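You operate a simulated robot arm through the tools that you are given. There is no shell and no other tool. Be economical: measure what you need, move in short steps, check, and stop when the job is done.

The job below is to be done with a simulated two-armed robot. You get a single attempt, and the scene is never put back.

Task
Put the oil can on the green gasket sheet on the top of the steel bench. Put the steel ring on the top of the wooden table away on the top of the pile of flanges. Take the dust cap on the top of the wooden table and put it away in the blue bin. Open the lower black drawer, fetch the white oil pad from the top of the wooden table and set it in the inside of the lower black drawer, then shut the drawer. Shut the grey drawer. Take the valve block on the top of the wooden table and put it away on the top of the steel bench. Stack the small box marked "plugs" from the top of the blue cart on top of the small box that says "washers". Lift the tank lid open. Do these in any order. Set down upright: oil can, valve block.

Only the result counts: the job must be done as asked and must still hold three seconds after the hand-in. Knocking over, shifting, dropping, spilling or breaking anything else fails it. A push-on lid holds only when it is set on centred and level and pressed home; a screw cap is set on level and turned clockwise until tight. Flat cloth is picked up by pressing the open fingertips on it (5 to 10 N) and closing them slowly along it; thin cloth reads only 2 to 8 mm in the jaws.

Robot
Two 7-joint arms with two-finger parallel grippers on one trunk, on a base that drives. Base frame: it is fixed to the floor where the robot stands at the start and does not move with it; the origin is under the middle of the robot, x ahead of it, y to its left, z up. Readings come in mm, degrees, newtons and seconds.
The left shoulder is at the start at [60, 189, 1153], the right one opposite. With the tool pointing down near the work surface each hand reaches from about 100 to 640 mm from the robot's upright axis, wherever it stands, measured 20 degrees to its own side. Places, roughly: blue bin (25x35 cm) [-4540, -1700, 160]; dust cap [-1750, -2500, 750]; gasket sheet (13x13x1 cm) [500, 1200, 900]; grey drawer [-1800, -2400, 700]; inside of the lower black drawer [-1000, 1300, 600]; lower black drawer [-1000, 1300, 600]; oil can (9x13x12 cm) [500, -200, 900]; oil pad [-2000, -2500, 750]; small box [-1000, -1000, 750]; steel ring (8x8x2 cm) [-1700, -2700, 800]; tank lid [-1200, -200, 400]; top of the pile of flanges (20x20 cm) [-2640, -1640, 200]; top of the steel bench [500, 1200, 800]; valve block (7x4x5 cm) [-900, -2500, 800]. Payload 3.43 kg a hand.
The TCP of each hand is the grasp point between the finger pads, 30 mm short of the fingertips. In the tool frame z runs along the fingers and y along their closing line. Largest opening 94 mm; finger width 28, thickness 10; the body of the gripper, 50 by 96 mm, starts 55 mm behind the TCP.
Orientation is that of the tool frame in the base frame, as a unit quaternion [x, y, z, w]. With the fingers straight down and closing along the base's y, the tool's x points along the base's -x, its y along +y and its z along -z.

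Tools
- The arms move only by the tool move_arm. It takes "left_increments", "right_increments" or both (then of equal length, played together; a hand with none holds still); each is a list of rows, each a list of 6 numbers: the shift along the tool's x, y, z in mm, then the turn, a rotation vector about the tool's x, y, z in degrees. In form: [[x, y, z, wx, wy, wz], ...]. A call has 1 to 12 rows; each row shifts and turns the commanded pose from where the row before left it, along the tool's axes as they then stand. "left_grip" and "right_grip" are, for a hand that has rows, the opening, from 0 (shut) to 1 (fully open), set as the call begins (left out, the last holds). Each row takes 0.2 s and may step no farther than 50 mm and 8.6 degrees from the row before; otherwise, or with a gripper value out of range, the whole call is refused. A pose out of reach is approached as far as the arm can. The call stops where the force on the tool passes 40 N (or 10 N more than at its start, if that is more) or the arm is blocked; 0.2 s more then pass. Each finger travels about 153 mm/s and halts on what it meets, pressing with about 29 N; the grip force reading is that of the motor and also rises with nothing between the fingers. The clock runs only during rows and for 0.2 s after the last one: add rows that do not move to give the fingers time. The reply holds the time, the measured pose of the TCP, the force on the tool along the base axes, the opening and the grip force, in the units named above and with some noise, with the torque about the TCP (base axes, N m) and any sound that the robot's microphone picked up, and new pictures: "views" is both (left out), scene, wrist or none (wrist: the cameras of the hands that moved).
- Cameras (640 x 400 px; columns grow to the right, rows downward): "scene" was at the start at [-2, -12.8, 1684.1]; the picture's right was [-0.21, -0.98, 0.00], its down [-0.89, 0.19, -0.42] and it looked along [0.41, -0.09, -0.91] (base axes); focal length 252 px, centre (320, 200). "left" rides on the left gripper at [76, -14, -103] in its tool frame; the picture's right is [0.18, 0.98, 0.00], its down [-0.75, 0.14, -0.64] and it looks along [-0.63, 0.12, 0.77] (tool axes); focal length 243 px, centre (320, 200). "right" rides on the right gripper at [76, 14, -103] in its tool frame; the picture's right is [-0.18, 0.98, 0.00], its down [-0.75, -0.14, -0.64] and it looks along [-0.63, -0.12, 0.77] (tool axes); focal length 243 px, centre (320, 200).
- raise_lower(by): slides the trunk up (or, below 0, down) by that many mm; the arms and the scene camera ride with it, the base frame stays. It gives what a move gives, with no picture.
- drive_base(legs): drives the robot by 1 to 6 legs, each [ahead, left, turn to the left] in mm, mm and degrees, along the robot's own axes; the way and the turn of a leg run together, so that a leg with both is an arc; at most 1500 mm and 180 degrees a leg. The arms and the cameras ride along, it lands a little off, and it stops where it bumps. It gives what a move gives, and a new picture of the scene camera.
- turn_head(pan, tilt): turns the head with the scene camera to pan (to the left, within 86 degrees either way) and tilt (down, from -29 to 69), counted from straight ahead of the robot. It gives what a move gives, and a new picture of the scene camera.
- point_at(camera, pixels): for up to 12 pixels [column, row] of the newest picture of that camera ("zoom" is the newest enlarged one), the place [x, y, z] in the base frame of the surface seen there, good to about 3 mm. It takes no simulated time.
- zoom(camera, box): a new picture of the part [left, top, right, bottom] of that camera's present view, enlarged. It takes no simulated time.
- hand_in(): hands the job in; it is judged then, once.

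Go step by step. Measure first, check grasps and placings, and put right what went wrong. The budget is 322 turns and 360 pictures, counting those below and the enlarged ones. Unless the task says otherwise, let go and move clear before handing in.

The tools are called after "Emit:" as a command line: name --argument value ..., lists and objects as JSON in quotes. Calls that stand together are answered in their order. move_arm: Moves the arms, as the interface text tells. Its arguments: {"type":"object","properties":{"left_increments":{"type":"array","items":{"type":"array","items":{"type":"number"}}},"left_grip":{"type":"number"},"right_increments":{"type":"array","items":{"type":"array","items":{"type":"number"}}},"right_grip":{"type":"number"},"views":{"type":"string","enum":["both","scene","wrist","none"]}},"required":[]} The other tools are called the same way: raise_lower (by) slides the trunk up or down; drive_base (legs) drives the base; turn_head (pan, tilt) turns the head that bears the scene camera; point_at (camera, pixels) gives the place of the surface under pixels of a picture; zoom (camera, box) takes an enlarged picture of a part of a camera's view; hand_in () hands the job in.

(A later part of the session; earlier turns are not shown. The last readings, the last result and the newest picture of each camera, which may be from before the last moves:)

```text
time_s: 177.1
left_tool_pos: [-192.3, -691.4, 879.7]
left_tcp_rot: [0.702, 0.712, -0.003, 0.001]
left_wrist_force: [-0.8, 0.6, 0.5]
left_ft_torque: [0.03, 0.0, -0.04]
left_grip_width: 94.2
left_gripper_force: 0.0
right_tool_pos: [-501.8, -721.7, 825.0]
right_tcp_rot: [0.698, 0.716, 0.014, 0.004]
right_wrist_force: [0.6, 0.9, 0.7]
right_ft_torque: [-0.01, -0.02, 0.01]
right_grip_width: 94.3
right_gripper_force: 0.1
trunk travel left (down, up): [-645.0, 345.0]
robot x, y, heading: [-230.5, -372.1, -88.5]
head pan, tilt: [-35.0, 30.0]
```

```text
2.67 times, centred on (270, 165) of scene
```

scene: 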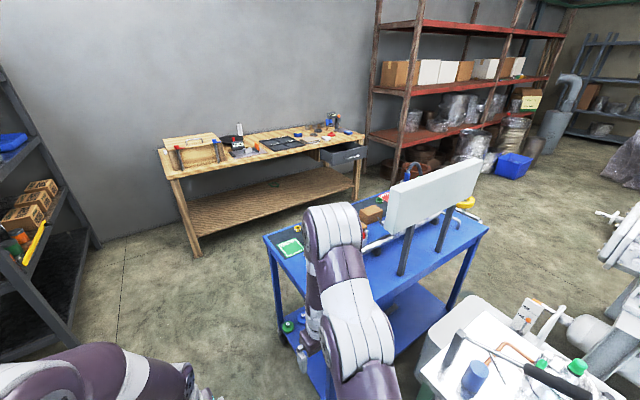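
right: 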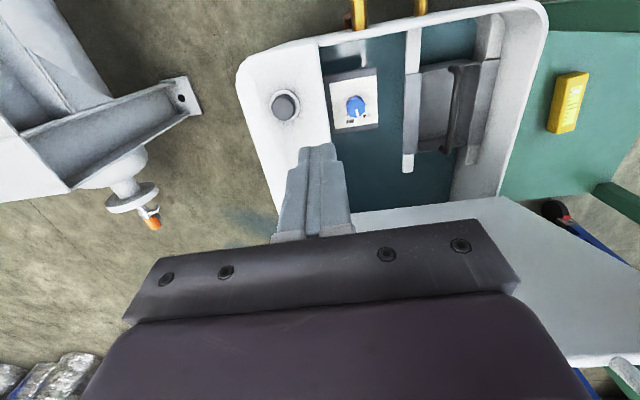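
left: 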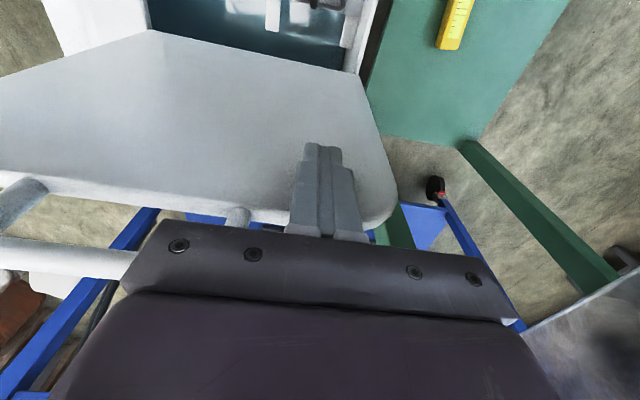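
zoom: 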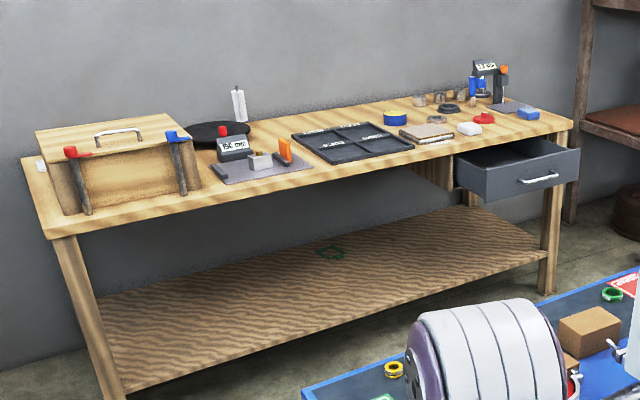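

Path: left 110, ahead 1350, then turn right to face west.

Emit:
drive_base --legs '[[0, 110, 0], [1350, 0, 0], [0, 0, -90]]'

Emit:
turn_head --pan 40 --tilt 35

```text
time_s: 188.5
left_tool_pos: [-380.6, -1793.2, 880.3]
left_tcp_rot: [0.999, 0.038, -0.003, -0.001]
left_wrist_force: [-0.1, -0.7, -0.2]
left_ft_torque: [-0.01, 0.02, 0.0]
left_grip_width: 94.1
left_gripper_force: 0.1
right_tool_pos: [-429.3, -1486.7, 825.1]
right_tcp_rot: [0.999, 0.044, 0.007, 0.013]
right_wrist_force: [-0.4, 0.3, 0.4]
right_ft_torque: [-0.01, -0.01, 0.01]
right_grip_width: 93.8
right_gripper_force: 0.0
trunk travel left (down, up): [-645.0, 345.0]
robot x, y, heading: [-62.9, -1733.5, -175.1]
head pan, tilt: [-35.0, 30.0]
```

scene: 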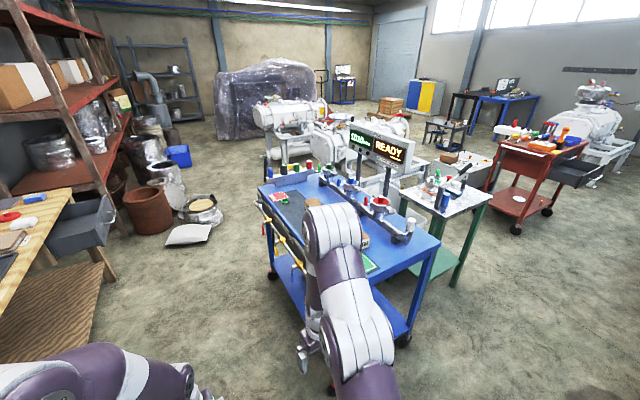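

```text
time_s: 190.0
left_tool_pos: [-380.1, -1793.8, 879.3]
left_tcp_rot: [0.999, 0.039, -0.003, -0.001]
left_wrist_force: [-1.0, 0.1, 0.4]
left_ft_torque: [-0.03, -0.01, 0.03]
left_grip_width: 94.1
left_gripper_force: 0.0
right_tool_pos: [-427.9, -1486.7, 826.4]
right_tcp_rot: [0.999, 0.045, 0.007, 0.013]
right_wrist_force: [-0.2, 0.5, -0.2]
right_ft_torque: [0.01, -0.01, -0.01]
right_grip_width: 93.8
right_gripper_force: 0.1
trunk travel left (down, up): [-645.0, 345.0]
robot x, y, heading: [-67.4, -1733.6, -174.9]
head pan, tilt: [40.0, 35.0]
```

scene: 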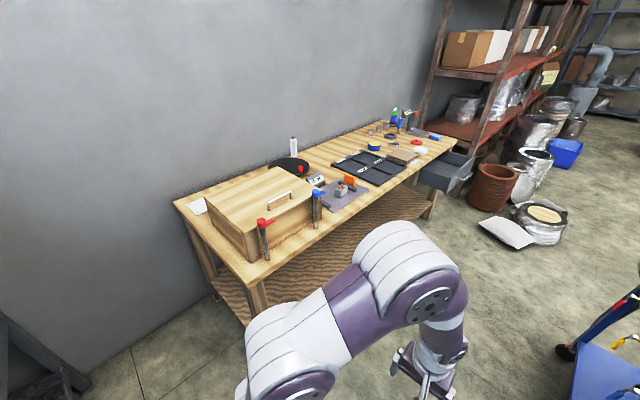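

Now to the south of the cart: ahead 930 and turn right to face it.

Emit:
drive_base --legs '[[0, 0, -5.1], [930, 40, 0], [0, 0, -90]]'

Emit:
turn_head --pan 0 --tilt 48

```text
time_s: 197.1
left_tool_pos: [-1281.8, -1630.7, 880.3]
left_tcp_rot: [0.959, -0.283, -0.001, -0.004]
left_wrist_force: [-0.3, -0.5, 1.1]
left_ft_torque: [0.0, -0.01, 0.01]
left_grip_width: 94.0
left_gripper_force: 0.0
right_tool_pos: [-1132.2, -1360.7, 827.8]
right_tcp_rot: [0.961, -0.274, 0.007, 0.016]
right_wrist_force: [-12.2, -20.9, 9.8]
right_ft_torque: [0.33, -0.06, 0.23]
right_grip_width: 80.7
right_gripper_force: 0.0
trunk travel left (down, up): [-645.0, 345.0]
robot x, y, heading: [-988.3, -1768.7, 147.9]
head pan, tilt: [40.0, 35.0]
stopped in leg 3: the force on the tool passed its limit at 60 N (the readings are from after the stop); the commanded pose is now the measured one
```

scene: 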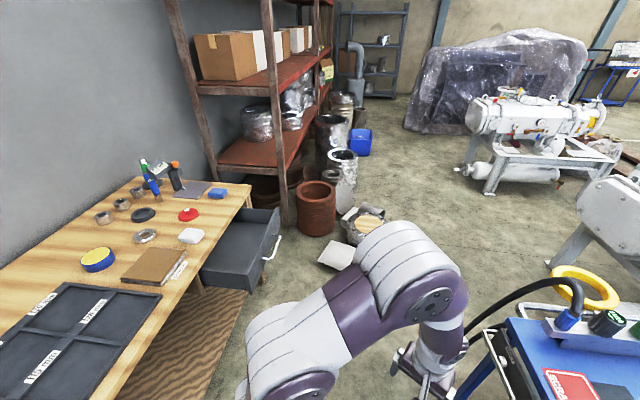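

```text
time_s: 198.2
left_tool_pos: [-1281.8, -1630.5, 879.5]
left_tcp_rot: [0.959, -0.283, -0.003, -0.003]
left_wrist_force: [1.1, 0.2, -0.1]
left_ft_torque: [-0.03, 0.0, -0.02]
left_grip_width: 94.0
left_gripper_force: 0.1
right_tool_pos: [-1132.5, -1359.8, 827.3]
right_tcp_rot: [0.961, -0.275, 0.007, 0.016]
right_wrist_force: [-10.6, -24.5, 4.6]
right_ft_torque: [0.04, 0.0, 0.12]
right_grip_width: 78.6
right_gripper_force: 0.0
trunk travel left (down, up): [-645.0, 345.0]
robot x, y, heading: [-993.9, -1773.8, 147.7]
head pan, tilt: [0.0, 48.0]
```

scene: 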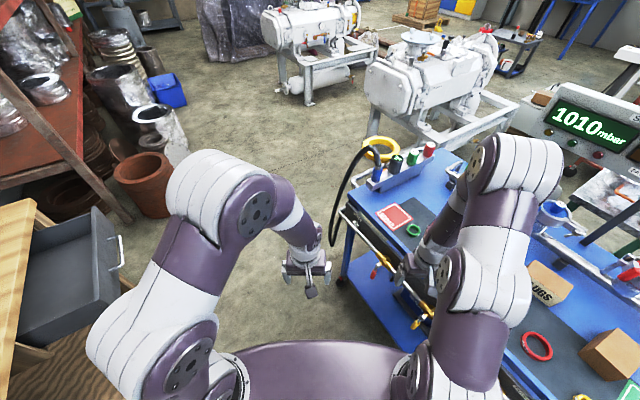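

The right hand touched the cart's side piping. Turn back left 12°, and raise the trunk so the hands clear the cart.

Emit:
drive_base --legs '[[0, 0, 14]]'

Emit:
raise_lower --by 250

Emit:
turn_head --pan -35 --tilt 50

Emit:
zoom --camera "scene" --box '[160, 60, 640, 360]'

```text
time_s: 199.4
left_tool_pos: [-1304.7, -1700.8, 879.6]
left_tcp_rot: [0.986, -0.167, -0.002, -0.002]
left_wrist_force: [0.3, 0.9, 0.0]
left_ft_torque: [-0.02, -0.03, -0.04]
left_grip_width: 94.0
left_gripper_force: 0.0
right_tool_pos: [-1224.6, -1401.0, 825.2]
right_tcp_rot: [0.987, -0.16, 0.007, 0.016]
right_wrist_force: [-0.3, 0.2, 0.1]
right_ft_torque: [0.02, -0.01, -0.01]
right_grip_width: 93.9
right_gripper_force: 0.0
trunk travel left (down, up): [-645.0, 345.0]
robot x, y, heading: [-990.5, -1769.4, 161.2]
head pan, tilt: [0.0, 48.0]
```

scene: 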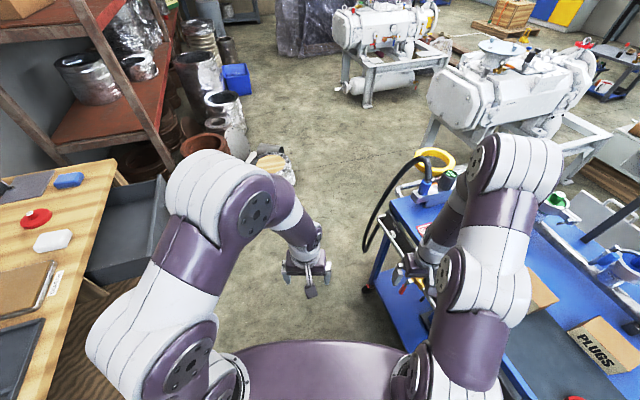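

```text
time_s: 202.0
left_tool_pos: [-1305.9, -1699.4, 1130.3]
left_tcp_rot: [0.986, -0.167, -0.002, -0.001]
left_wrist_force: [0.7, -0.8, 0.6]
left_ft_torque: [0.01, -0.01, 0.03]
left_grip_width: 94.2
left_gripper_force: 0.0
right_tool_pos: [-1225.6, -1402.0, 1076.2]
right_tcp_rot: [0.987, -0.158, 0.008, 0.016]
right_wrist_force: [0.3, -0.2, -0.4]
right_ft_torque: [-0.01, -0.01, 0.04]
right_grip_width: 94.0
right_gripper_force: 0.2
trunk travel left (down, up): [-895.0, 95.0]
robot x, y, heading: [-990.7, -1771.5, 161.3]
head pan, tilt: [0.0, 48.0]
```

```text
time_s: 203.0
left_tool_pos: [-1307.1, -1699.6, 1130.3]
left_tcp_rot: [0.986, -0.168, -0.001, -0.001]
left_wrist_force: [0.1, -0.3, 0.4]
left_ft_torque: [0.01, -0.01, 0.04]
left_grip_width: 94.2
left_gripper_force: 0.0
right_tool_pos: [-1225.1, -1401.4, 1074.8]
right_tcp_rot: [0.987, -0.159, 0.008, 0.017]
right_wrist_force: [-0.6, 0.3, -0.9]
right_ft_torque: [-0.02, 0.01, 0.02]
right_grip_width: 94.3
right_gripper_force: 0.0
trunk travel left (down, up): [-895.0, 95.0]
robot x, y, heading: [-991.3, -1769.5, 161.4]
head pan, tilt: [-35.0, 50.0]
```

scene: 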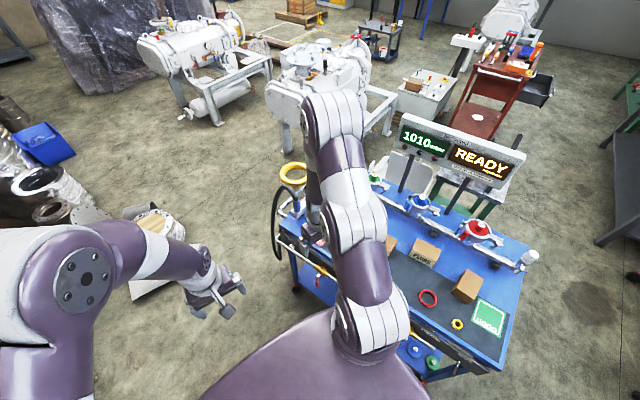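

```text
1.33 times, centred on (400, 210) of scene
```

zoom: 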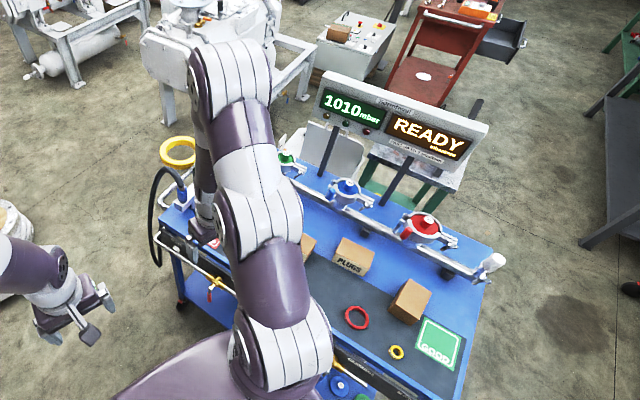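

Boxes are visible on the cart (one "PLUGS"). With the hands raised, finish turning to face the cart.

Emit:
drive_base --legs '[[0, 0, -71.4]]'

Emit:
turn_head --pan 0 --tilt 55

Emit:
zoom --camera "scene" --box '[180, 60, 460, 260]'

```text
time_s: 206.5
left_tool_pos: [-1025.2, -1449.0, 1129.0]
left_tcp_rot: [-0.703, 0.711, 0.001, 0.002]
left_wrist_force: [0.6, 0.7, 0.1]
left_ft_torque: [0.02, 0.04, -0.02]
left_grip_width: 94.1
left_gripper_force: 0.0
right_tool_pos: [-715.8, -1430.4, 1075.3]
right_tcp_rot: [0.709, -0.705, -0.003, 0.018]
right_wrist_force: [-0.6, -0.3, 0.7]
right_ft_torque: [0.02, -0.02, -0.01]
right_grip_width: 94.0
right_gripper_force: 0.1
trunk travel left (down, up): [-895.0, 95.0]
robot x, y, heading: [-990.5, -1773.3, 89.6]
head pan, tilt: [-35.0, 50.0]
```

scene: 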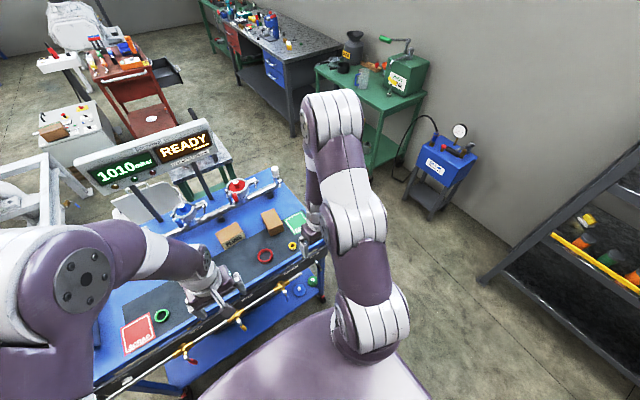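

```text
time_s: 207.5
left_tool_pos: [-1025.9, -1448.4, 1130.1]
left_tcp_rot: [-0.703, 0.711, 0.001, 0.002]
left_wrist_force: [-1.4, 1.0, -0.9]
left_ft_torque: [-0.05, 0.0, 0.0]
left_grip_width: 94.0
left_gripper_force: 0.1
right_tool_pos: [-717.1, -1429.6, 1075.5]
right_tcp_rot: [0.709, -0.705, -0.003, 0.018]
right_wrist_force: [-0.6, -0.3, -0.8]
right_ft_torque: [0.01, -0.01, -0.01]
right_grip_width: 94.4
right_gripper_force: 0.0
trunk travel left (down, up): [-895.0, 95.0]
robot x, y, heading: [-991.9, -1771.2, 90.0]
head pan, tilt: [0.0, 55.0]
```

scene: 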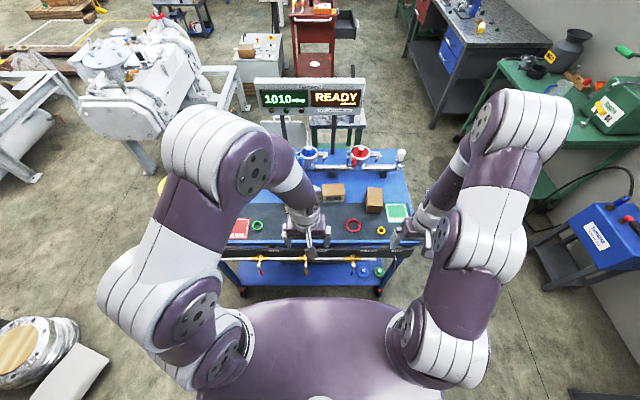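

```text
2.00 times, centred on (320, 160) of scene
```

zoom: 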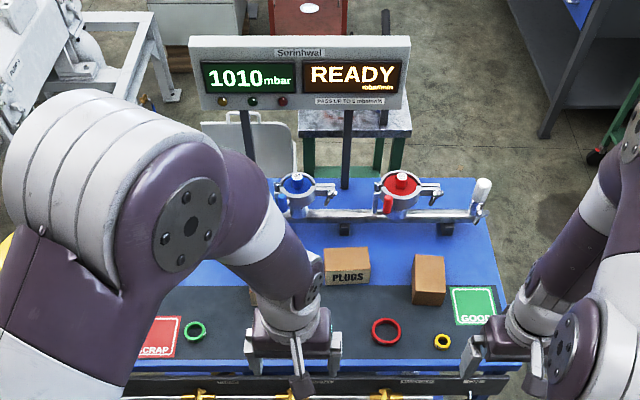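

PLUGS box is at about zoom (347,266); another box at (428,280), and possibly one behind my left hand. Move the left hand aside to see.

Emit:
move_arm --left_increments '[[0, 45, 0, 0, 0, 0], [0, 45, 0, 0, 0, 0], [0, 45, 0, 0, 0, 0], [0, 45, 0, 0, 0, 0], [0, 0, 0, 0, 0, 0]]' --views "both"

Emit:
zoom --camera "scene" --box '[220, 120, 440, 260]'

```text
time_s: 208.7
left_tool_pos: [-1203.6, -1446.2, 1129.2]
left_tcp_rot: [-0.703, 0.711, 0.001, 0.003]
left_wrist_force: [0.0, -0.1, -0.9]
left_ft_torque: [0.02, 0.02, 0.0]
left_grip_width: 93.7
left_gripper_force: 0.0
right_tool_pos: [-716.2, -1430.0, 1075.4]
right_tcp_rot: [0.709, -0.705, -0.004, 0.019]
right_wrist_force: [-0.1, -0.7, -0.3]
right_ft_torque: [0.04, -0.01, 0.01]
right_grip_width: 93.9
right_gripper_force: 0.0
trunk travel left (down, up): [-895.0, 95.0]
robot x, y, heading: [-993.1, -1768.3, 90.2]
head pan, tilt: [0.0, 55.0]
```

scene: 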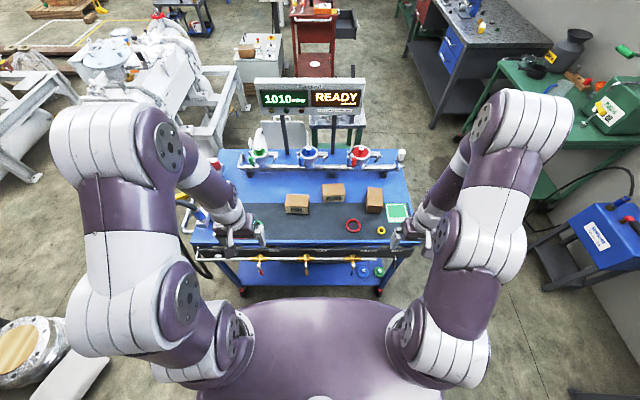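
left: 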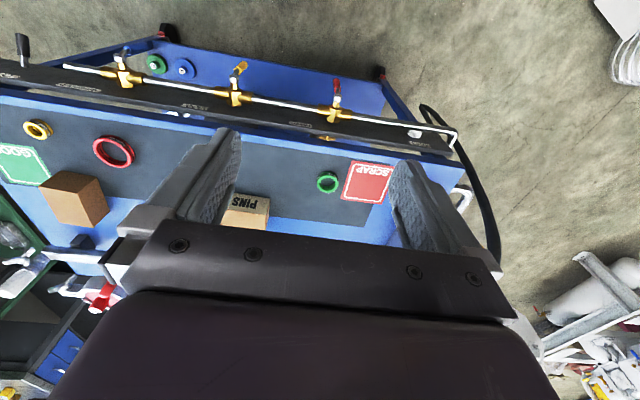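

```text
2.86 times, centred on (330, 190) of scene
```

zoom: 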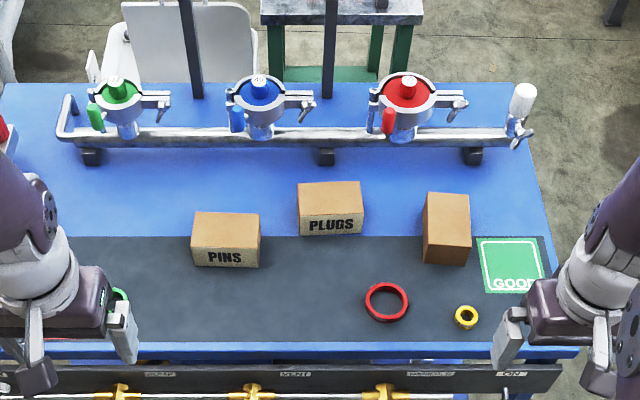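

Boxes: PINS, PLUGS, and a third at zoom (445,228) whose label faces away. Check it with the right camera and measure all.

Emit:
move_arm --right_increments '[[0, 0, 0, 0, 0, 0]]' --views "wrist"

Emit:
point_at --camera "zoom" --pixels '[[300, 188], [360, 184], [300, 215], [362, 212], [330, 200], [330, 226], [428, 195], [468, 197], [425, 240], [468, 242], [446, 215], [446, 255]]'

```text
time_s: 209.1
left_tool_pos: [-1204.5, -1447.7, 1129.3]
left_tcp_rot: [-0.703, 0.711, 0.001, 0.003]
left_wrist_force: [0.2, 0.8, 0.4]
left_ft_torque: [0.01, 0.0, 0.01]
left_grip_width: 94.2
left_gripper_force: 0.2
right_tool_pos: [-717.2, -1430.4, 1075.5]
right_tcp_rot: [0.709, -0.705, -0.004, 0.018]
right_wrist_force: [0.6, -0.8, -0.2]
right_ft_torque: [0.02, -0.07, -0.02]
right_grip_width: 93.7
right_gripper_force: 0.0
trunk travel left (down, up): [-895.0, 95.0]
robot x, y, heading: [-990.1, -1771.0, 90.0]
head pan, tilt: [0.0, 55.0]
```

right: 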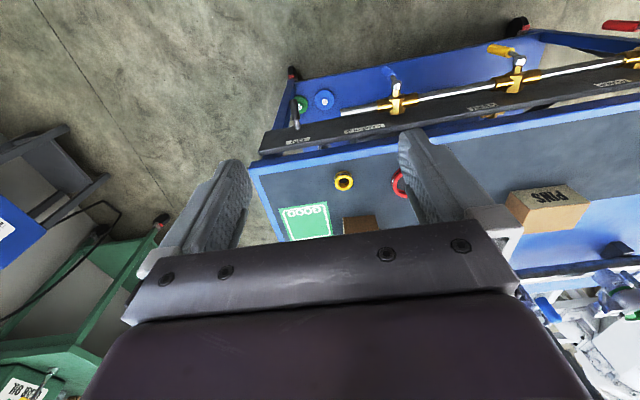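

```text
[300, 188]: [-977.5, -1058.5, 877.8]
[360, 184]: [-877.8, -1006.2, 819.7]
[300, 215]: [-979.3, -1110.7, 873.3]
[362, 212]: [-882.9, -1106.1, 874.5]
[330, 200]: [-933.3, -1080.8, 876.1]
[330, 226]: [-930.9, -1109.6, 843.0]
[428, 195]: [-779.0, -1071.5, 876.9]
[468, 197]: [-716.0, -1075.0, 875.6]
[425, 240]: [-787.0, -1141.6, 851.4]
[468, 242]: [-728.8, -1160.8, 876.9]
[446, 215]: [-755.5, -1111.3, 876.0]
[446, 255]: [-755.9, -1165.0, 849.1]
```

PLUGS centre ≈ (−931,−1083), top 876, ~96×55×56; washers centre ≈ (−752,−1117), long axis along y. Shift right 210 and ahead 170.

Emit:
drive_base --legs '[[0, -210, 0], [170, 0, 0]]'

```text
time_s: 211.8
left_tool_pos: [-993.2, -1276.7, 1128.7]
left_tcp_rot: [-0.705, 0.71, 0.002, 0.003]
left_wrist_force: [-0.1, -0.7, 0.2]
left_ft_torque: [0.03, 0.0, -0.01]
left_grip_width: 93.9
left_gripper_force: 0.0
right_tool_pos: [-506.6, -1260.8, 1076.5]
right_tcp_rot: [0.71, -0.704, -0.005, 0.017]
right_wrist_force: [-0.2, -1.0, -0.3]
right_ft_torque: [0.03, -0.01, -0.04]
right_grip_width: 93.9
right_gripper_force: 0.0
trunk travel left (down, up): [-895.0, 95.0]
robot x, y, heading: [-779.7, -1601.7, 90.1]
head pan, tilt: [0.0, 55.0]
```

scene: 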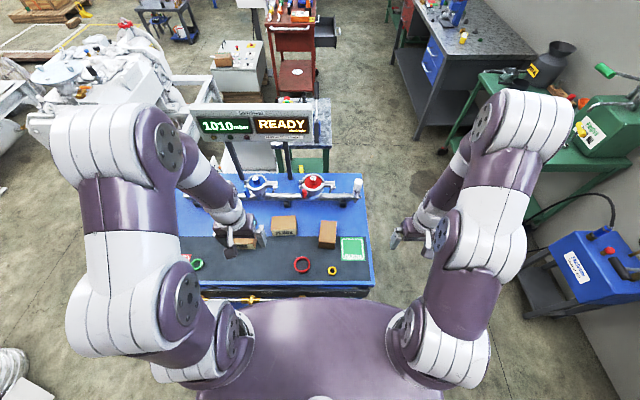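

Yaw the left hand 90° so it closes along y.

Emit:
move_arm --left_increments '[[0, 0, 0, 0, 0, 8.5], [0, 0, 0, 0, 0, 8.5], [0, 0, 0, 0, 0, 8.5], [0, 0, 0, 0, 0, 8.5], [0, 0, 0, 0, 0, 8.5], [0, 0, 0, 0, 0, 8.5], [0, 0, 0, 0, 0, 8.5], [0, 0, 0, 0, 0, 8.5], [0, 0, 0, 0, 0, 8.5], [0, 0, 0, 0, 0, 8.5], [0, 0, 0, 0, 0, 5], [0, 0, 0, 0, 0, 0]]' --views "wrist"

Emit:
zoom --camera "scene" --box '[170, 160, 390, 310]'

Emit:
point_at --camera "zoom" --pixels '[[302, 168], [362, 165], [302, 200], [364, 200], [330, 185], [332, 212], [440, 182], [485, 184], [437, 230], [480, 232], [460, 205]]'

```text
time_s: 214.4
left_tool_pos: [-993.3, -1276.3, 1127.9]
left_tcp_rot: [0.005, 1.0, 0.003, 0.001]
left_wrist_force: [-0.7, 0.3, -0.1]
left_ft_torque: [-0.03, 0.01, 0.0]
left_grip_width: 94.1
left_gripper_force: 0.0
right_tool_pos: [-506.9, -1257.9, 1076.2]
right_tcp_rot: [0.71, -0.703, -0.003, 0.018]
right_wrist_force: [0.3, -0.7, -0.3]
right_ft_torque: [-0.01, -0.03, -0.04]
right_grip_width: 94.2
right_gripper_force: 0.0
trunk travel left (down, up): [-895.0, 95.0]
robot x, y, heading: [-783.1, -1599.3, 90.2]
head pan, tilt: [0.0, 55.0]
```

left: 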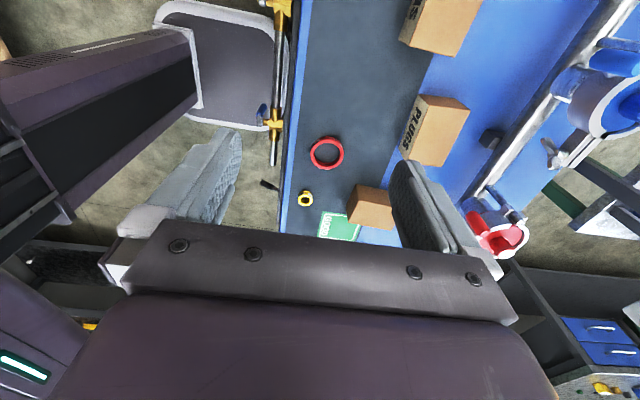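

```text
2.67 times, centred on (280, 235) of scene
```

zoom: 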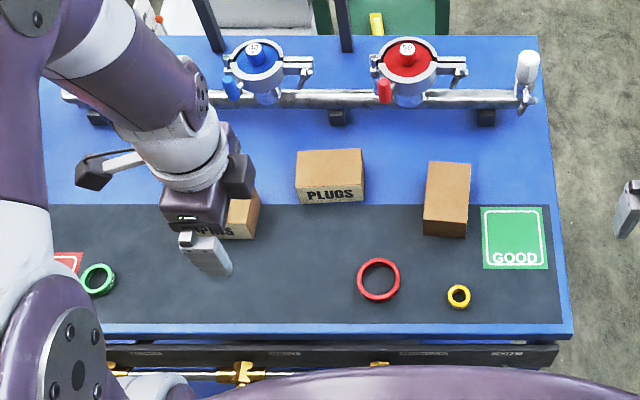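

```text
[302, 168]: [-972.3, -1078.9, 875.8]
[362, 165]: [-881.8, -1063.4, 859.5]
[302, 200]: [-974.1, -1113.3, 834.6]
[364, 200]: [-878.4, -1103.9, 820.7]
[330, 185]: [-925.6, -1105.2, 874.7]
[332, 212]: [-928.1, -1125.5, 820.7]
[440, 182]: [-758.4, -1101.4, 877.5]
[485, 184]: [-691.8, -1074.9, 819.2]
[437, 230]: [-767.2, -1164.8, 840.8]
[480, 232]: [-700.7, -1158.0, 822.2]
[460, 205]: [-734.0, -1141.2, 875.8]
```

Emit:
zoom --camera "left" --box '[340, 60, 500, 260]'

Emit:
point_at --camera "left" --pixels '[[424, 98], [466, 110], [440, 162], [414, 158], [445, 130], [360, 190], [385, 195], [352, 212], [390, 225]]'

```text
2.00 times, centred on (420, 160) of left
```

zoom: 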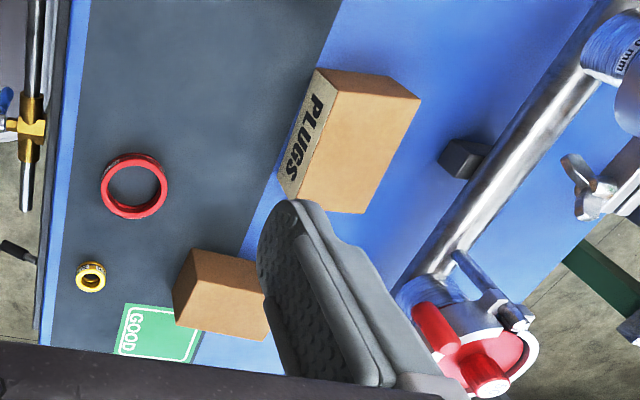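

```text
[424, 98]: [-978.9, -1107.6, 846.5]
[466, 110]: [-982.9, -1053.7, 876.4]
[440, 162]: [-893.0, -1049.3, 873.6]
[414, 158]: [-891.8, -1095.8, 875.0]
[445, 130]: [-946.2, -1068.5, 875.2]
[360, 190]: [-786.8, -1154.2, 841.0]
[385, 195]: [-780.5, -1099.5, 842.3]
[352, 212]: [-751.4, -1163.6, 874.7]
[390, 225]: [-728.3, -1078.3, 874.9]
```

PLUGS spans x −983…−886, y −1112…−1046. Move above it and look.

Emit:
move_arm --left_increments '[[-30, 40, 0, 0, 0, 0], [-29, 40, 0, 0, 0, 0], [0, 40, 0, 0, 0, 0], [0, 40, 0, 0, 0, 0], [0, 38, 30, 0, 0, 0], [0, 0, 45, 0, 0, 0], [0, 0, 45, 0, 0, 0], [0, 0, 45, 0, 0, 0], [0, 0, 0, 0, 0, 0]]' --views "both"

```text
time_s: 216.4
left_tool_pos: [-931.8, -1077.8, 965.4]
left_tcp_rot: [0.005, 1.0, 0.002, 0.0]
left_wrist_force: [0.3, -0.7, 0.3]
left_ft_torque: [-0.03, 0.0, 0.02]
left_grip_width: 94.0
left_gripper_force: 0.0
right_tool_pos: [-507.0, -1257.0, 1076.2]
right_tcp_rot: [0.71, -0.704, -0.004, 0.017]
right_wrist_force: [0.0, 0.5, 0.4]
right_ft_torque: [0.02, 0.0, 0.01]
right_grip_width: 94.0
right_gripper_force: 0.1
trunk travel left (down, up): [-895.0, 95.0]
robot x, y, heading: [-781.8, -1603.2, 90.1]
head pan, tilt: [0.0, 55.0]
```

scene: 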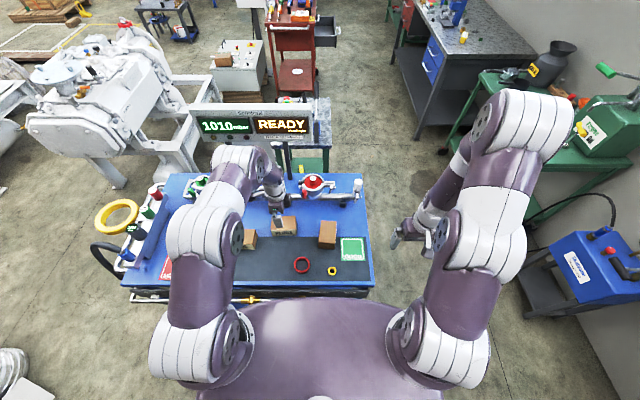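
left: 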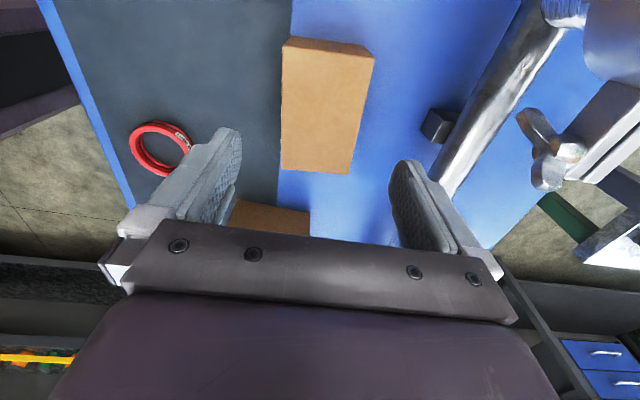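

Box is centred between the fingers. Descend and close.

Emit:
move_arm --left_increments '[[0, 0, 40, 0, 0, 0], [0, 0, 40, 0, 0, 0], [0, 0, 22, 0, 0, 0], [0, 0, 0, 0, 0, 0]]' --views "wrist"

Emit:
move_arm --left_increments '[[0, 0, 0, 0, 0, 0], [0, 0, 0, 0, 0, 0], [0, 0, 0, 0, 0, 0]]' --left_grip 0 --views "none"

Emit:
move_arm --left_increments '[[0, 0, -20, 0, 0, 0], [0, 0, -40, 0, 0, 0], [0, 0, -45, 0, 0, 0], [0, 0, -40, 0, 0, 0], [0, 0, 0, 0, 0, 0]]' --views "wrist"

```text
time_s: 217.4
left_tool_pos: [-930.1, -1075.5, 863.7]
left_tcp_rot: [0.005, 1.0, 0.003, 0.001]
left_wrist_force: [-0.3, -0.6, -0.3]
left_ft_torque: [0.03, 0.02, 0.0]
left_grip_width: 94.1
left_gripper_force: 0.0
right_tool_pos: [-506.4, -1258.5, 1074.7]
right_tcp_rot: [0.71, -0.704, -0.004, 0.018]
right_wrist_force: [-0.3, 0.4, 0.5]
right_ft_torque: [0.0, 0.0, -0.03]
right_grip_width: 93.9
right_gripper_force: 0.0
trunk travel left (down, up): [-895.0, 95.0]
robot x, y, heading: [-778.0, -1595.3, 90.2]
head pan, tilt: [0.0, 55.0]
```

left: 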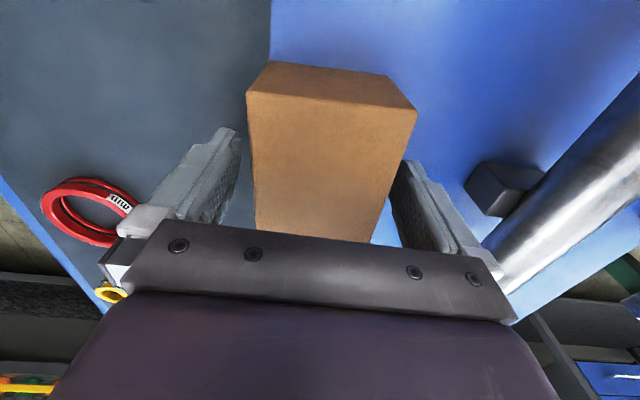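

```text
time_s: 218.2
left_tool_pos: [-931.9, -1075.4, 862.8]
left_tcp_rot: [0.005, 1.0, 0.002, 0.001]
left_wrist_force: [0.4, -0.3, -0.1]
left_ft_torque: [0.02, -0.03, -0.03]
left_grip_width: 70.5
left_gripper_force: 29.1
right_tool_pos: [-506.5, -1257.4, 1075.5]
right_tcp_rot: [0.71, -0.704, -0.003, 0.018]
right_wrist_force: [0.2, 0.0, -0.4]
right_ft_torque: [0.0, -0.04, 0.02]
right_grip_width: 93.9
right_gripper_force: 0.0
trunk travel left (down, up): [-895.0, 95.0]
robot x, y, heading: [-780.2, -1597.8, 89.9]
head pan, tilt: [0.0, 55.0]
```

```text
time_s: 219.4
left_tool_pos: [-932.0, -1078.0, 1007.3]
left_tcp_rot: [0.004, 1.0, 0.002, 0.001]
left_wrist_force: [1.0, 0.1, -2.7]
left_ft_torque: [-0.03, 0.02, 0.0]
left_grip_width: 70.5
left_gripper_force: 28.9
right_tool_pos: [-507.0, -1257.2, 1075.2]
right_tcp_rot: [0.71, -0.704, -0.002, 0.018]
right_wrist_force: [0.0, 0.2, 0.2]
right_ft_torque: [-0.01, 0.01, 0.01]
right_grip_width: 94.2
right_gripper_force: 0.0
trunk travel left (down, up): [-895.0, 95.0]
robot x, y, heading: [-783.5, -1597.1, 90.2]
head pan, tilt: [0.0, 55.0]
```

left: 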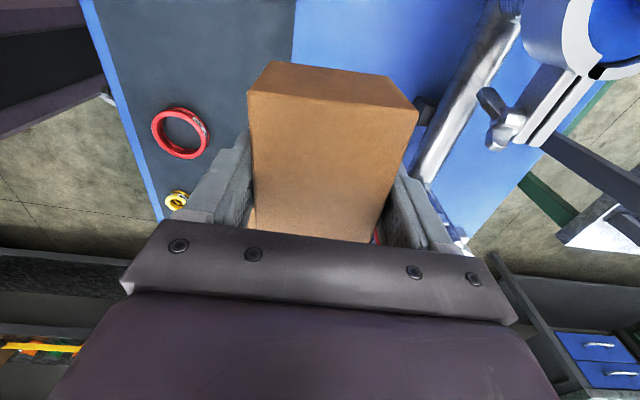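

Held firmly (70.5 mm, 2.7 N). Yaw back −90° so the box aligns with the washers box.

Emit:
move_arm --left_increments '[[0, -20, 0, 0, 0, -8.5], [0, -20, 0, 0, 0, -8.5], [0, 0, 0, 0, 0, -8.5], [0, 0, 0, 0, 0, -8.5], [0, 0, 0, 0, 0, -8.5], [0, 0, 0, 0, 0, -8.5], [0, 0, 0, 0, 0, -8.5], [0, 0, 0, 0, 0, -8.5], [0, 0, 0, 0, 0, -8.5], [0, 0, 0, 0, 0, -8.5], [0, 0, 0, 0, 0, -5], [0, 0, 0, 0, 0, 0]]' --views "both"

Emit:
zoom --camera "scene" --box '[220, 160, 400, 300]'

Emit:
point_at --camera "zoom" --pixels '[[357, 220], [415, 222], [352, 275], [410, 278], [384, 250], [384, 224], [384, 274]]'

```text
time_s: 222.0
left_tool_pos: [-930.1, -1117.0, 1007.8]
left_tcp_rot: [-0.705, 0.71, 0.001, 0.003]
left_wrist_force: [-0.4, -0.1, -1.4]
left_ft_torque: [0.0, 0.0, -0.02]
left_grip_width: 70.3
left_gripper_force: 29.5
right_tool_pos: [-507.0, -1257.6, 1075.2]
right_tcp_rot: [0.71, -0.704, -0.003, 0.017]
right_wrist_force: [-0.6, 0.2, -0.8]
right_ft_torque: [-0.03, 0.01, -0.01]
right_grip_width: 94.1
right_gripper_force: 0.1
trunk travel left (down, up): [-895.0, 95.0]
robot x, y, heading: [-780.1, -1597.9, 90.2]
head pan, tilt: [0.0, 55.0]
```

scene: 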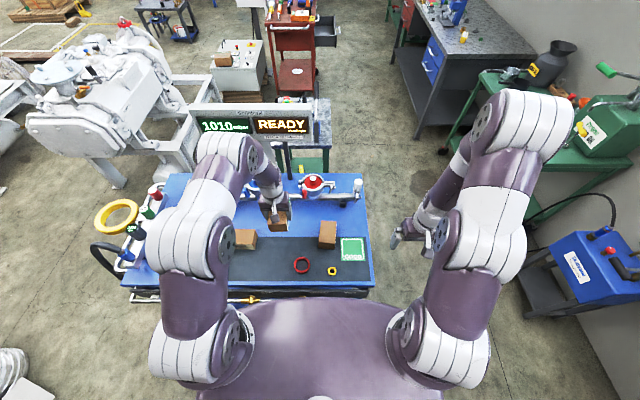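
left: 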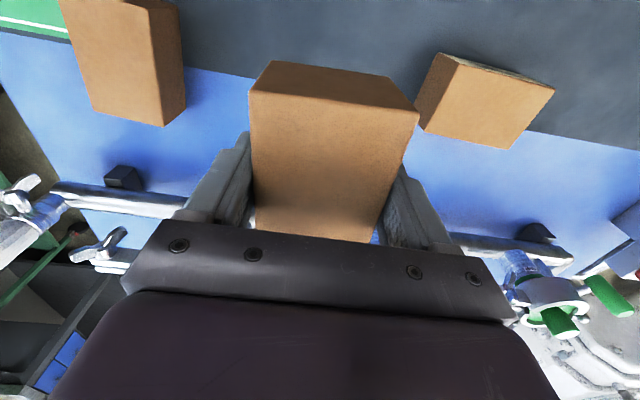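

```text
2.86 times, centred on (310, 230) of scene
```

zoom: 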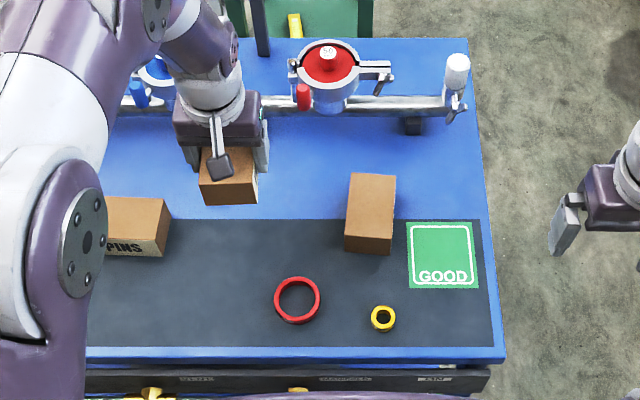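

```text
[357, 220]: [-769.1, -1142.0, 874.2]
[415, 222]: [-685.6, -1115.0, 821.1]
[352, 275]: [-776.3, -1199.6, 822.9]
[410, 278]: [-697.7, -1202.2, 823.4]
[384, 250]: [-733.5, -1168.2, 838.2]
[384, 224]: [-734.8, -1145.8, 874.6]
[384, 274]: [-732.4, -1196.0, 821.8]
```

Emit:
point_at --camera "zoom" --pixels '[[354, 178], [393, 180], [348, 232], [388, 234], [370, 205], [345, 205], [394, 205], [370, 178], [368, 234]]'

Emit:
point_at --camera "left" --pixels '[[70, 5], [145, 8], [98, 103], [160, 122], [110, 50], [120, 110]]'

```text
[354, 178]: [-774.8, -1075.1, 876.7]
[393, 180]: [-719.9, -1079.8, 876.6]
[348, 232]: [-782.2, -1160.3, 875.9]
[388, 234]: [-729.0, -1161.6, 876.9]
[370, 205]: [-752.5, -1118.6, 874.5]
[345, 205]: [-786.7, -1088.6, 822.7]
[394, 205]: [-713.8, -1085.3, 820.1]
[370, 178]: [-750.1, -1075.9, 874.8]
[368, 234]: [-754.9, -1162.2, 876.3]
```

```text
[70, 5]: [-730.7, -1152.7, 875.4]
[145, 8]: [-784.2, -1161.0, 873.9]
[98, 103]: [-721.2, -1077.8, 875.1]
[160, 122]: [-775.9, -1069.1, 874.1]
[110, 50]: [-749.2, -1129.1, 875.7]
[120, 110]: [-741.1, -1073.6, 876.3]
```

Washers top centre ≈ (−751.5,−1117), rotated ~5° clockwise. Move over it with a 5° yaw.

Emit:
move_arm --left_increments '[[0, -45, 0, 0, 0, 0], [0, -45, 0, 0, 0, 0], [-2, -45, 0, 0, 0, 0], [0, -44, 0, 0, 0, 5], [0, 0, 30, 0, 0, 0], [0, 0, 30, 0, 0, 0], [0, 0, 0, 0, 0, 0]]' --views "both"

Emit:
zoom --camera "scene" --box '[260, 180, 380, 290]'

```text
time_s: 223.6
left_tool_pos: [-751.1, -1114.9, 947.5]
left_tcp_rot: [-0.672, 0.74, 0.001, 0.002]
left_wrist_force: [0.1, 0.3, -2.0]
left_ft_torque: [0.01, 0.01, -0.02]
left_grip_width: 70.2
left_gripper_force: 29.1
right_tool_pos: [-504.7, -1257.3, 1075.3]
right_tcp_rot: [0.71, -0.704, -0.004, 0.018]
right_wrist_force: [0.0, -0.1, 0.3]
right_ft_torque: [0.04, 0.0, 0.01]
right_grip_width: 94.1
right_gripper_force: 0.0
trunk travel left (down, up): [-895.0, 95.0]
robot x, y, heading: [-779.8, -1600.8, 90.1]
head pan, tilt: [0.0, 55.0]
```

scene: 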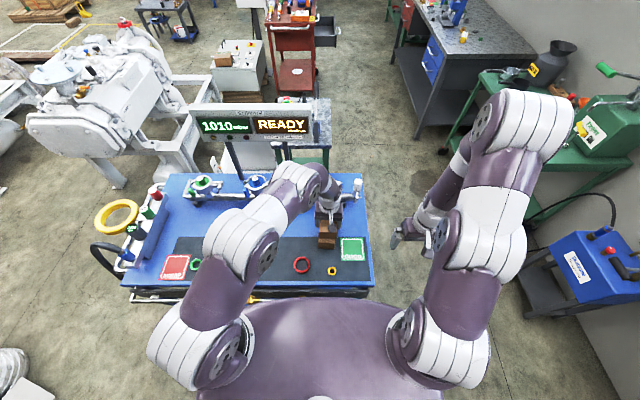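
left: 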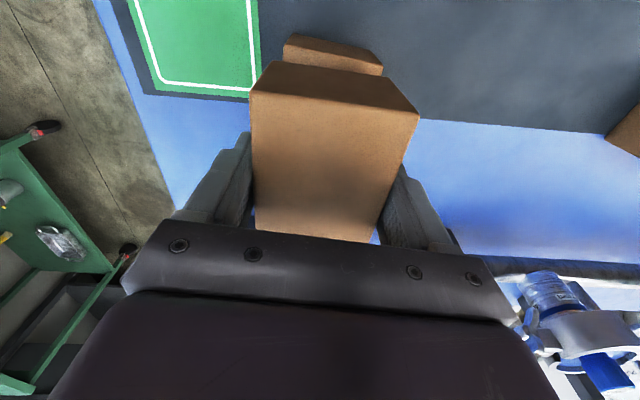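

```text
3.64 times, centred on (320, 235) of scene
```

zoom: 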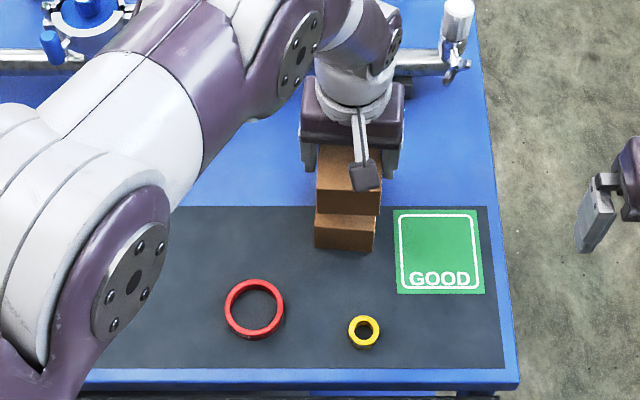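

Aligned. Lower ~29 mm gently onto it.

Emit:
move_arm --left_increments '[[0, 0, 15, 0, 0, 0], [0, 0, 8, 0, 0, 0], [0, 0, 4, 0, 0, 0], [0, 0, 2, 0, 0, 0], [0, 0, 0, 0, 0, 0]]' --views "wrist"

```text
time_s: 224.8
left_tool_pos: [-750.0, -1115.6, 918.4]
left_tcp_rot: [-0.673, 0.74, 0.001, 0.002]
left_wrist_force: [-0.1, -0.2, -1.5]
left_ft_torque: [-0.01, 0.02, 0.02]
left_grip_width: 69.8
left_gripper_force: 29.2
right_tool_pos: [-506.7, -1257.2, 1076.0]
right_tcp_rot: [0.709, -0.705, -0.003, 0.018]
right_wrist_force: [-0.6, 0.3, 1.1]
right_ft_torque: [0.01, -0.02, -0.02]
right_grip_width: 94.1
right_gripper_force: 0.0
trunk travel left (down, up): [-895.0, 95.0]
robot x, y, heading: [-778.9, -1599.4, 89.9]
head pan, tilt: [0.0, 55.0]
```

left: 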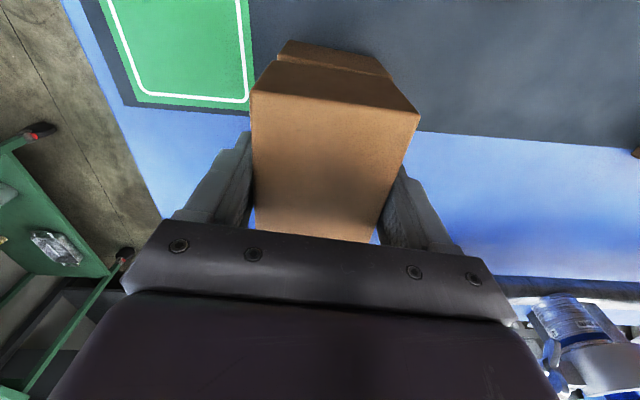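

Emit:
move_arm --left_increments '[[0, 0, 2, 0, 0, 0], [0, 0, 1.5, 0, 0, 0], [0, 0, 0, 0, 0, 0]]' --views "none"

```text
time_s: 225.6
left_tool_pos: [-750.0, -1116.4, 917.1]
left_tcp_rot: [-0.672, 0.74, 0.003, 0.004]
left_wrist_force: [-0.6, 0.4, 20.2]
left_ft_torque: [-0.34, 0.07, 0.24]
left_grip_width: 69.8
left_gripper_force: 29.1
right_tool_pos: [-507.1, -1259.0, 1075.4]
right_tcp_rot: [0.71, -0.704, -0.004, 0.018]
right_wrist_force: [0.1, -0.2, 0.6]
right_ft_torque: [-0.05, -0.02, -0.02]
right_grip_width: 94.1
right_gripper_force: 0.1
trunk travel left (down, up): [-895.0, 95.0]
robot x, y, heading: [-777.9, -1597.9, 90.4]
head pan, tilt: [0.0, 55.0]
```

Seated (20 N). Ease 2 mm, open, rise.

Emit:
move_arm --left_increments '[[0, 0, -2, 0, 0, 0]]' --views "none"

Emit:
move_arm --left_increments '[[0, 0, 0, 0, 0, 0], [0, 0, 0, 0, 0, 0], [0, 0, -20, 0, 0, 0], [0, 0, -40, 0, 0, 0], [0, 0, -45, 0, 0, 0], [0, 0, -45, 0, 0, 0], [40, 0, -20, 0, 0, -5], [45, 0, 0, 0, 0, 0], [45, 10, 0, 0, 0, 0], [45, 10, 0, 0, 0, 0], [0, 0, 0, 0, 0, 0]]' --left_grip 1 --views "both"

Emit:
zoom --camera "scene" --box '[230, 160, 410, 290]'

```text
time_s: 226.0
left_tool_pos: [-750.2, -1116.5, 917.8]
left_tcp_rot: [-0.672, 0.74, 0.002, 0.002]
left_wrist_force: [0.8, 4.9, 10.6]
left_ft_torque: [0.37, -0.14, 0.15]
left_grip_width: 69.6
left_gripper_force: 28.9
right_tool_pos: [-506.2, -1257.9, 1075.3]
right_tcp_rot: [0.71, -0.704, -0.003, 0.018]
right_wrist_force: [-0.2, -0.1, 0.1]
right_ft_torque: [-0.01, -0.01, -0.02]
right_grip_width: 94.0
right_gripper_force: 0.0
trunk travel left (down, up): [-895.0, 95.0]
robot x, y, heading: [-780.3, -1600.0, 90.2]
head pan, tilt: [0.0, 55.0]
```

```text
time_s: 228.4
left_tool_pos: [-774.6, -1289.7, 1086.6]
left_tcp_rot: [-0.704, 0.71, 0.002, 0.002]
left_wrist_force: [0.6, 0.2, -0.7]
left_ft_torque: [0.0, 0.0, 0.0]
left_grip_width: 94.2
left_gripper_force: 0.1
right_tool_pos: [-506.4, -1256.2, 1074.6]
right_tcp_rot: [0.709, -0.705, -0.003, 0.019]
right_wrist_force: [0.0, -0.3, -0.4]
right_ft_torque: [0.0, 0.01, -0.03]
right_grip_width: 94.0
right_gripper_force: 0.2
trunk travel left (down, up): [-895.0, 95.0]
robot x, y, heading: [-779.1, -1600.1, 90.2]
head pan, tilt: [0.0, 55.0]
```

scene: 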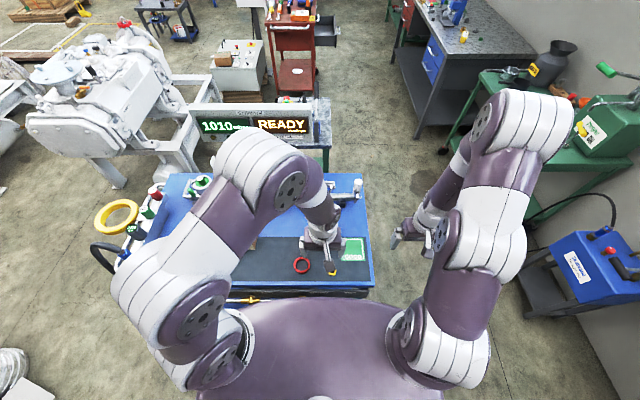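
left: 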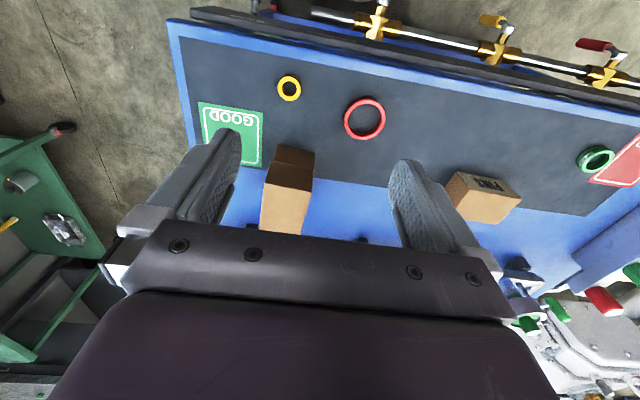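

```text
3.08 times, centred on (320, 225) of scene
```

zoom: 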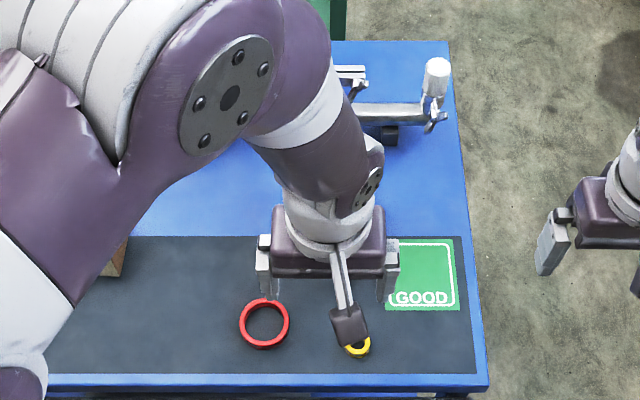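

PLUGS sits squarely on the washers box (wrist view (285,190)). Now to the wooden table: back off, turn round, then shift west.

Emit:
drive_base --legs '[[-200, 0, 0], [0, 0, -90], [0, 0, -90]]'

Emit:
turn_head --pan -30 --tilt 45

```text
time_s: 237.6
left_tool_pos: [-782.4, -2109.0, 1087.2]
left_tcp_rot: [0.706, 0.708, -0.003, 0.001]
left_wrist_force: [-0.5, 0.4, 0.5]
left_ft_torque: [0.06, 0.02, 0.03]
left_grip_width: 93.9
left_gripper_force: 0.0
right_tool_pos: [-1048.9, -2142.2, 1075.1]
right_tcp_rot: [0.7, 0.714, 0.017, 0.003]
right_wrist_force: [-0.8, 0.7, 0.2]
right_ft_torque: [-0.02, 0.03, -0.04]
right_grip_width: 94.0
right_gripper_force: 0.0
trunk travel left (down, up): [-895.0, 95.0]
robot x, y, heading: [-781.1, -1799.3, -89.2]
head pan, tilt: [0.0, 55.0]
```

scene: 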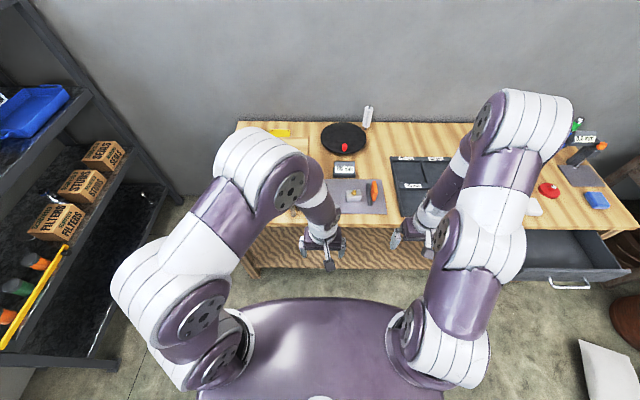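

```text
time_s: 238.6
left_tool_pos: [-783.5, -2109.5, 1086.0]
left_tcp_rot: [0.707, 0.708, -0.002, 0.001]
left_wrist_force: [0.8, 0.1, 0.2]
left_ft_torque: [0.04, -0.03, -0.01]
left_grip_width: 94.1
left_gripper_force: 0.1
right_tool_pos: [-1048.0, -2142.8, 1075.7]
right_tcp_rot: [0.7, 0.714, 0.018, 0.003]
right_wrist_force: [0.5, 0.9, 0.2]
right_ft_torque: [0.0, 0.02, 0.01]
right_grip_width: 93.8
right_gripper_force: 0.1
trunk travel left (down, up): [-895.0, 95.0]
robot x, y, heading: [-781.4, -1796.2, -89.3]
head pan, tilt: [-30.0, 45.0]
```

scene: 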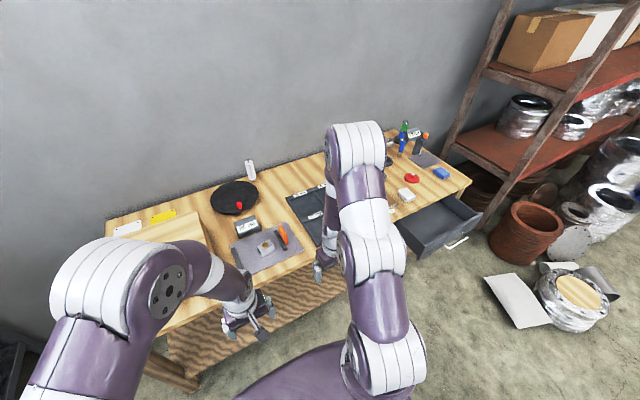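

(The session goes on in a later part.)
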